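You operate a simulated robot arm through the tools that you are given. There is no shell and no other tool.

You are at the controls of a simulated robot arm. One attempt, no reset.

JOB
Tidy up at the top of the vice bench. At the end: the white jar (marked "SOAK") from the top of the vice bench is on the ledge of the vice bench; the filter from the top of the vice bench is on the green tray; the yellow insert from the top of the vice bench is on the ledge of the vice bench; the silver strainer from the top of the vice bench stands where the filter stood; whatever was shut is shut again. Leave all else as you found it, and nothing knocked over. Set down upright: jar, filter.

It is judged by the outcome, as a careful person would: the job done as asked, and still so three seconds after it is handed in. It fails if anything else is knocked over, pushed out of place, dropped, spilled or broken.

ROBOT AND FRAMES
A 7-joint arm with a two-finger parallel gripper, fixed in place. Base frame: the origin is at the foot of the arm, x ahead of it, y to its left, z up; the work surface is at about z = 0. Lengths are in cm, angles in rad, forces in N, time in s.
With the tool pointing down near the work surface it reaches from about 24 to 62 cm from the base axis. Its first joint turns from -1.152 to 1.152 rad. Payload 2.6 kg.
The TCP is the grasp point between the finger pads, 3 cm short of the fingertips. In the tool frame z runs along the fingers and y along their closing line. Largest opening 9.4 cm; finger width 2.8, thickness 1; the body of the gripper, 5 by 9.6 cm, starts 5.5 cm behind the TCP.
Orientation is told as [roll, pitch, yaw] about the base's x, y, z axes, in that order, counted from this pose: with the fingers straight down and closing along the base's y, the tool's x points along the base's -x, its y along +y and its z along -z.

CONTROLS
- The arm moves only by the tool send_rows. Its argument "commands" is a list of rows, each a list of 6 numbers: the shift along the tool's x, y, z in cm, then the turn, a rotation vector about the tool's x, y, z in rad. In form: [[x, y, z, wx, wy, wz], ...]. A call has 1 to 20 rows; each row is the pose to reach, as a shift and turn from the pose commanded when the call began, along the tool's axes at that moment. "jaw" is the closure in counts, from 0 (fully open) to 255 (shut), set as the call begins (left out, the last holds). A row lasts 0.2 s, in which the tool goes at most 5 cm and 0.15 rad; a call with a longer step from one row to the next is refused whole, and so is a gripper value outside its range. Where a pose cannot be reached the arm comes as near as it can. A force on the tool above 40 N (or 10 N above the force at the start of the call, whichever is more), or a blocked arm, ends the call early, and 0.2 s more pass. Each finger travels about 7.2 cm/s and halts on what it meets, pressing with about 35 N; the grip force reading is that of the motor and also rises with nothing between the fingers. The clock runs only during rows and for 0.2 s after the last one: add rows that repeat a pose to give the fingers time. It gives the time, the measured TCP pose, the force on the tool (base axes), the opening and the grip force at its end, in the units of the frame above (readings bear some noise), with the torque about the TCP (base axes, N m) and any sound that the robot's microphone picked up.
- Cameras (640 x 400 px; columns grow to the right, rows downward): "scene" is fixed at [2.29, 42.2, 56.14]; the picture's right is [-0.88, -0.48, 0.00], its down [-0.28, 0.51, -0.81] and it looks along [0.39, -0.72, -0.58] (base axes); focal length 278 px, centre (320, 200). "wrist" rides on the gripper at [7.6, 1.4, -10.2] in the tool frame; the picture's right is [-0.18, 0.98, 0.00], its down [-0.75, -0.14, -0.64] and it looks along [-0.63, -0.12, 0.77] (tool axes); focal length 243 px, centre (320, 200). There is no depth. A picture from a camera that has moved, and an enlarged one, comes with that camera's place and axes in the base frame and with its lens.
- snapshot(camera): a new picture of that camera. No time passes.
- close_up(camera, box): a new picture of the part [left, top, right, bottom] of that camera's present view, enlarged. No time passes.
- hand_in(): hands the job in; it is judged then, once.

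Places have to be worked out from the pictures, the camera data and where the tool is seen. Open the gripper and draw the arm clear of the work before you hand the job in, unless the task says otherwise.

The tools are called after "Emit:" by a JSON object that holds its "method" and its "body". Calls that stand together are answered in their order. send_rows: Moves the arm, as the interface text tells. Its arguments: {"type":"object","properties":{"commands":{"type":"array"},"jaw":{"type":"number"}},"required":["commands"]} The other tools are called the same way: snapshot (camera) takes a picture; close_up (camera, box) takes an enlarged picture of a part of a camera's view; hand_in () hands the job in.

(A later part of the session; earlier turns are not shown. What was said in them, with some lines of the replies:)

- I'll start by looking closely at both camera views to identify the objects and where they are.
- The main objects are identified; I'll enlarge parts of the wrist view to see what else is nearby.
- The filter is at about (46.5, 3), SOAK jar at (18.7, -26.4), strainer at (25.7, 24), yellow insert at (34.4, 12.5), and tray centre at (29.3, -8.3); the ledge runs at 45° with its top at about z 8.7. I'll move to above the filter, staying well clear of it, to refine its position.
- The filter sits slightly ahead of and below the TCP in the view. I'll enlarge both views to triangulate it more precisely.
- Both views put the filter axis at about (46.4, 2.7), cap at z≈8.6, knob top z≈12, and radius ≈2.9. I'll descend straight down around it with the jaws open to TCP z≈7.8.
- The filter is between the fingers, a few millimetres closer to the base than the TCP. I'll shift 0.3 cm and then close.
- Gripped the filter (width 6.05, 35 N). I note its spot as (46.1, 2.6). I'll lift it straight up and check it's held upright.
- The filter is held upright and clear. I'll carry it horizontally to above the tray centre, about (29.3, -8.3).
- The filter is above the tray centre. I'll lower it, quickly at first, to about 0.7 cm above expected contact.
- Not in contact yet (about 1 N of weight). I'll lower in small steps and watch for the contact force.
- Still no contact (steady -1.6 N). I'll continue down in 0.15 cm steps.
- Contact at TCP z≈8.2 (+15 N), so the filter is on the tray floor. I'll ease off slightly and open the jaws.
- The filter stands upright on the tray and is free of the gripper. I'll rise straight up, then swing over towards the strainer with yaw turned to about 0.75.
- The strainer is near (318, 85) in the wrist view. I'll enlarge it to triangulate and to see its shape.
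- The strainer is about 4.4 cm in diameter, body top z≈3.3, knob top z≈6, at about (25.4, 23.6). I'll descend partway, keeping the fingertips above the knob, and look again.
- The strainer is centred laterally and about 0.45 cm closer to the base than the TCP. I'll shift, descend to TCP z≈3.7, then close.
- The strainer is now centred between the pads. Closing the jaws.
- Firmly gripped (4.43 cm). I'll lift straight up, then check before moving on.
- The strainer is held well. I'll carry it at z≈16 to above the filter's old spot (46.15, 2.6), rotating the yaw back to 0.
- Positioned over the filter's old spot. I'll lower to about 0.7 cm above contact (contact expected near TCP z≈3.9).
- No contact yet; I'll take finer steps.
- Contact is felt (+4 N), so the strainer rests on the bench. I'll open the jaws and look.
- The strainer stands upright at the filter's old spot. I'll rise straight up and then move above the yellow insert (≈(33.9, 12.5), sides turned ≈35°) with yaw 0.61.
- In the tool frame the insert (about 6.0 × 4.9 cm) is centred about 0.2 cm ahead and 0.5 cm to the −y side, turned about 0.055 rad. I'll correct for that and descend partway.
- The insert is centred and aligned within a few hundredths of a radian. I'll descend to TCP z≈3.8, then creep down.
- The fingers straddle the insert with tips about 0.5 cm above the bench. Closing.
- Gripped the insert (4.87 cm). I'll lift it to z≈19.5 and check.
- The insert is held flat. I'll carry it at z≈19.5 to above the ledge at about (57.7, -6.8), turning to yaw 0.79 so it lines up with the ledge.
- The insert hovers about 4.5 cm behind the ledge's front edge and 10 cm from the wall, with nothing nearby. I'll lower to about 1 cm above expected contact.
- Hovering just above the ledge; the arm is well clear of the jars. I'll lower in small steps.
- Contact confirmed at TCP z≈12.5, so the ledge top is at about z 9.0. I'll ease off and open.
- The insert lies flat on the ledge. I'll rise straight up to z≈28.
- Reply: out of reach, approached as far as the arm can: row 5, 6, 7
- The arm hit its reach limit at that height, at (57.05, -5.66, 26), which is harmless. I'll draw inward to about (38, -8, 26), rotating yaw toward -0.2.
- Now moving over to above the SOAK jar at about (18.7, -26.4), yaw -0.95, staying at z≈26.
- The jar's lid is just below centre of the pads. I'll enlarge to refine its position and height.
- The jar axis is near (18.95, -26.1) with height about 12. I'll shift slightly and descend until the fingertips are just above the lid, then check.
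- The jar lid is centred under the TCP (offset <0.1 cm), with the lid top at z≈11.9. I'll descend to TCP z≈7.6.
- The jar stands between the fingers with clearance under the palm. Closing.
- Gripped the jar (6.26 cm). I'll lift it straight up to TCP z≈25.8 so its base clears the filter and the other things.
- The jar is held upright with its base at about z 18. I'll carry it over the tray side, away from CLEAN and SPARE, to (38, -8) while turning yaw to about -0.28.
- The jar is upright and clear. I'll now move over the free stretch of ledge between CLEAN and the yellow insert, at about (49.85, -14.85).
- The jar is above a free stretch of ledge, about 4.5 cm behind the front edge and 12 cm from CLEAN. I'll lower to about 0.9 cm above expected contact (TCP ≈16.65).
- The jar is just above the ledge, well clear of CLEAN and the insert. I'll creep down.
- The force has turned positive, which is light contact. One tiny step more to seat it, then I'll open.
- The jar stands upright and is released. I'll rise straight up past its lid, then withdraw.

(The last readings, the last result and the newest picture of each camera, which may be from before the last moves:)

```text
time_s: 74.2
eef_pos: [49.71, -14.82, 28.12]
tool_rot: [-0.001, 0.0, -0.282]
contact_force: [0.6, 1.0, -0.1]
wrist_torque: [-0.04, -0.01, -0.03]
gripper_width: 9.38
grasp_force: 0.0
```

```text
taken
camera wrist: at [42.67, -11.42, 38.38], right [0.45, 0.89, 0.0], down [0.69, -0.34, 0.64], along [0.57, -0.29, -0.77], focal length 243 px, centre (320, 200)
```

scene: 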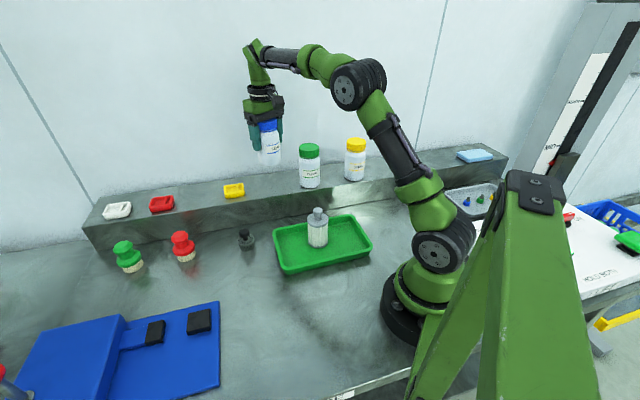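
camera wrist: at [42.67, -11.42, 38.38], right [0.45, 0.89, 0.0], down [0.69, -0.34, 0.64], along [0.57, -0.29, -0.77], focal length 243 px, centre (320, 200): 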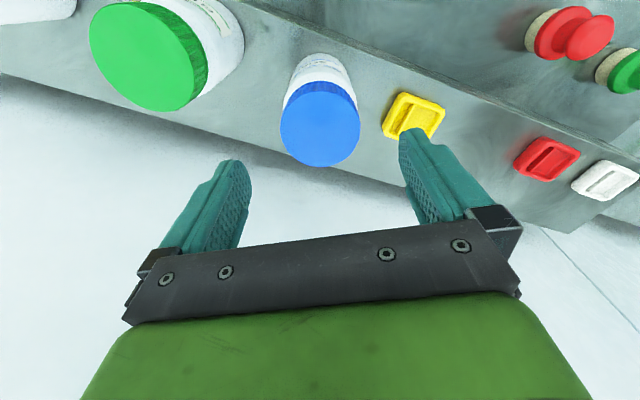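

All clear of the jar. I'll retract the arm to near its starting pose and inspect the final scene.

Emit:
{"method": "send_rows", "body": {"commands": [[0.7, 1.0, -0.2, 0, 0, -0.01], [2.1, 2.9, -0.5, 0, 0, -0.04], [3.9, 5.4, -1.0, 0, 0, -0.08], [5.7, 7.9, -1.4, 0, 0, -0.12], [7.5, 10.4, -1.9, 0, 0, -0.15], [9.3, 12.9, -2.3, 0, 0, -0.19], [11.1, 15.4, -2.8, 0, 0, -0.23], [12.7, 17.6, -3.2, 0, 0, -0.26], [13.6, 18.8, -3.4, 0, 0, -0.28], [13.79, 19.03, -3.4, 0, 0, -0.28], [13.79, 19.03, -3.4, 0, 0, -0.28]]}}

Emit:
{"method": "snapshot", "body": {"camera": "scene"}}

Emit:
{"method": "snapshot", "body": {"camera": "wrist"}}

Emit:
{"method": "close_up", "body": {"camera": "scene", "box": [80, 120, 400, 300]}}

```text
time_s: 76.6
eef_pos: [41.65, 7.34, 31.43]
tool_rot: [-0.001, 0.0, 0.0]
contact_force: [0.4, 0.7, 0.3]
wrist_torque: [0.0, 0.01, -0.01]
gripper_width: 9.4
grasp_force: 0.1
```

```text
taken
```

scene: 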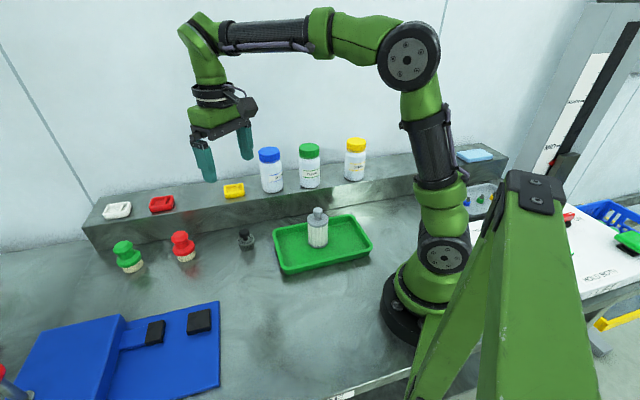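

```text
taken
camera wrist: at [33.87, 8.74, 41.72], right [0.18, 0.98, 0.0], down [0.75, -0.14, 0.64], along [0.63, -0.12, -0.77], focal length 243 px, centre (320, 200)
```

wrist: 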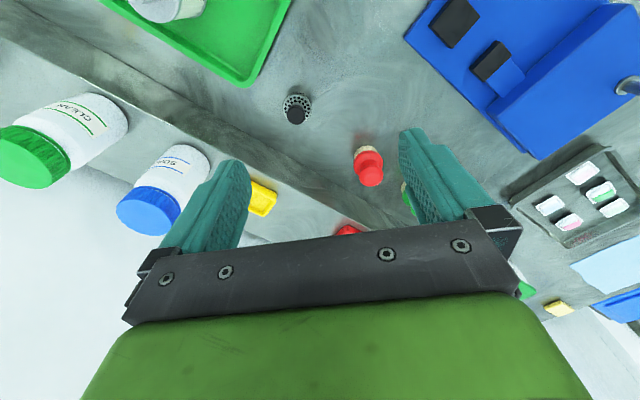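

```text
2.00 times, centred on (240, 210) of scene
camera zoom: at [2.29, 42.2, 56.14], right [-0.88, -0.48, 0.0], down [-0.28, 0.51, -0.81], along [0.39, -0.72, -0.58], focal length 556 px, centre (480, 180)
```

zoom: 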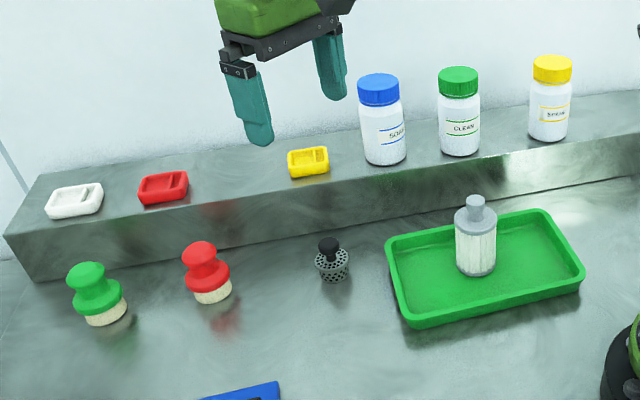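

Everything is in place. The SOAK jar and yellow insert are on the ledge, the filter is upright on the tray, the strainer stands where the filter was, and nothing else has moved. The gripper is open and clear, so I'm handing in.

Emit:
{"method": "hand_in", "body": {}}

```text
The job is handed in.
```

The tidy-up is done and handed in. I haven't had a verdict back, but the last pictures show everything where you asked:

- **White "SOAK" jar:** it stands upright on the ledge, between the "CLEAN" jar and the yellow insert.
- **Filter:** it stands upright near the middle of the green tray.
- **Yellow insert:** it lies flat on the ledge.
- **Silver strainer:** it stands where the filter stood, within about 1 cm as far as I can judge from the pictures.

Nothing had to be opened, so there was nothing to shut again. Nothing was knocked over, and comparing the first and last pictures, nothing else appears to have moved. The gripper is open and the arm is back near its starting position, clear of the work.
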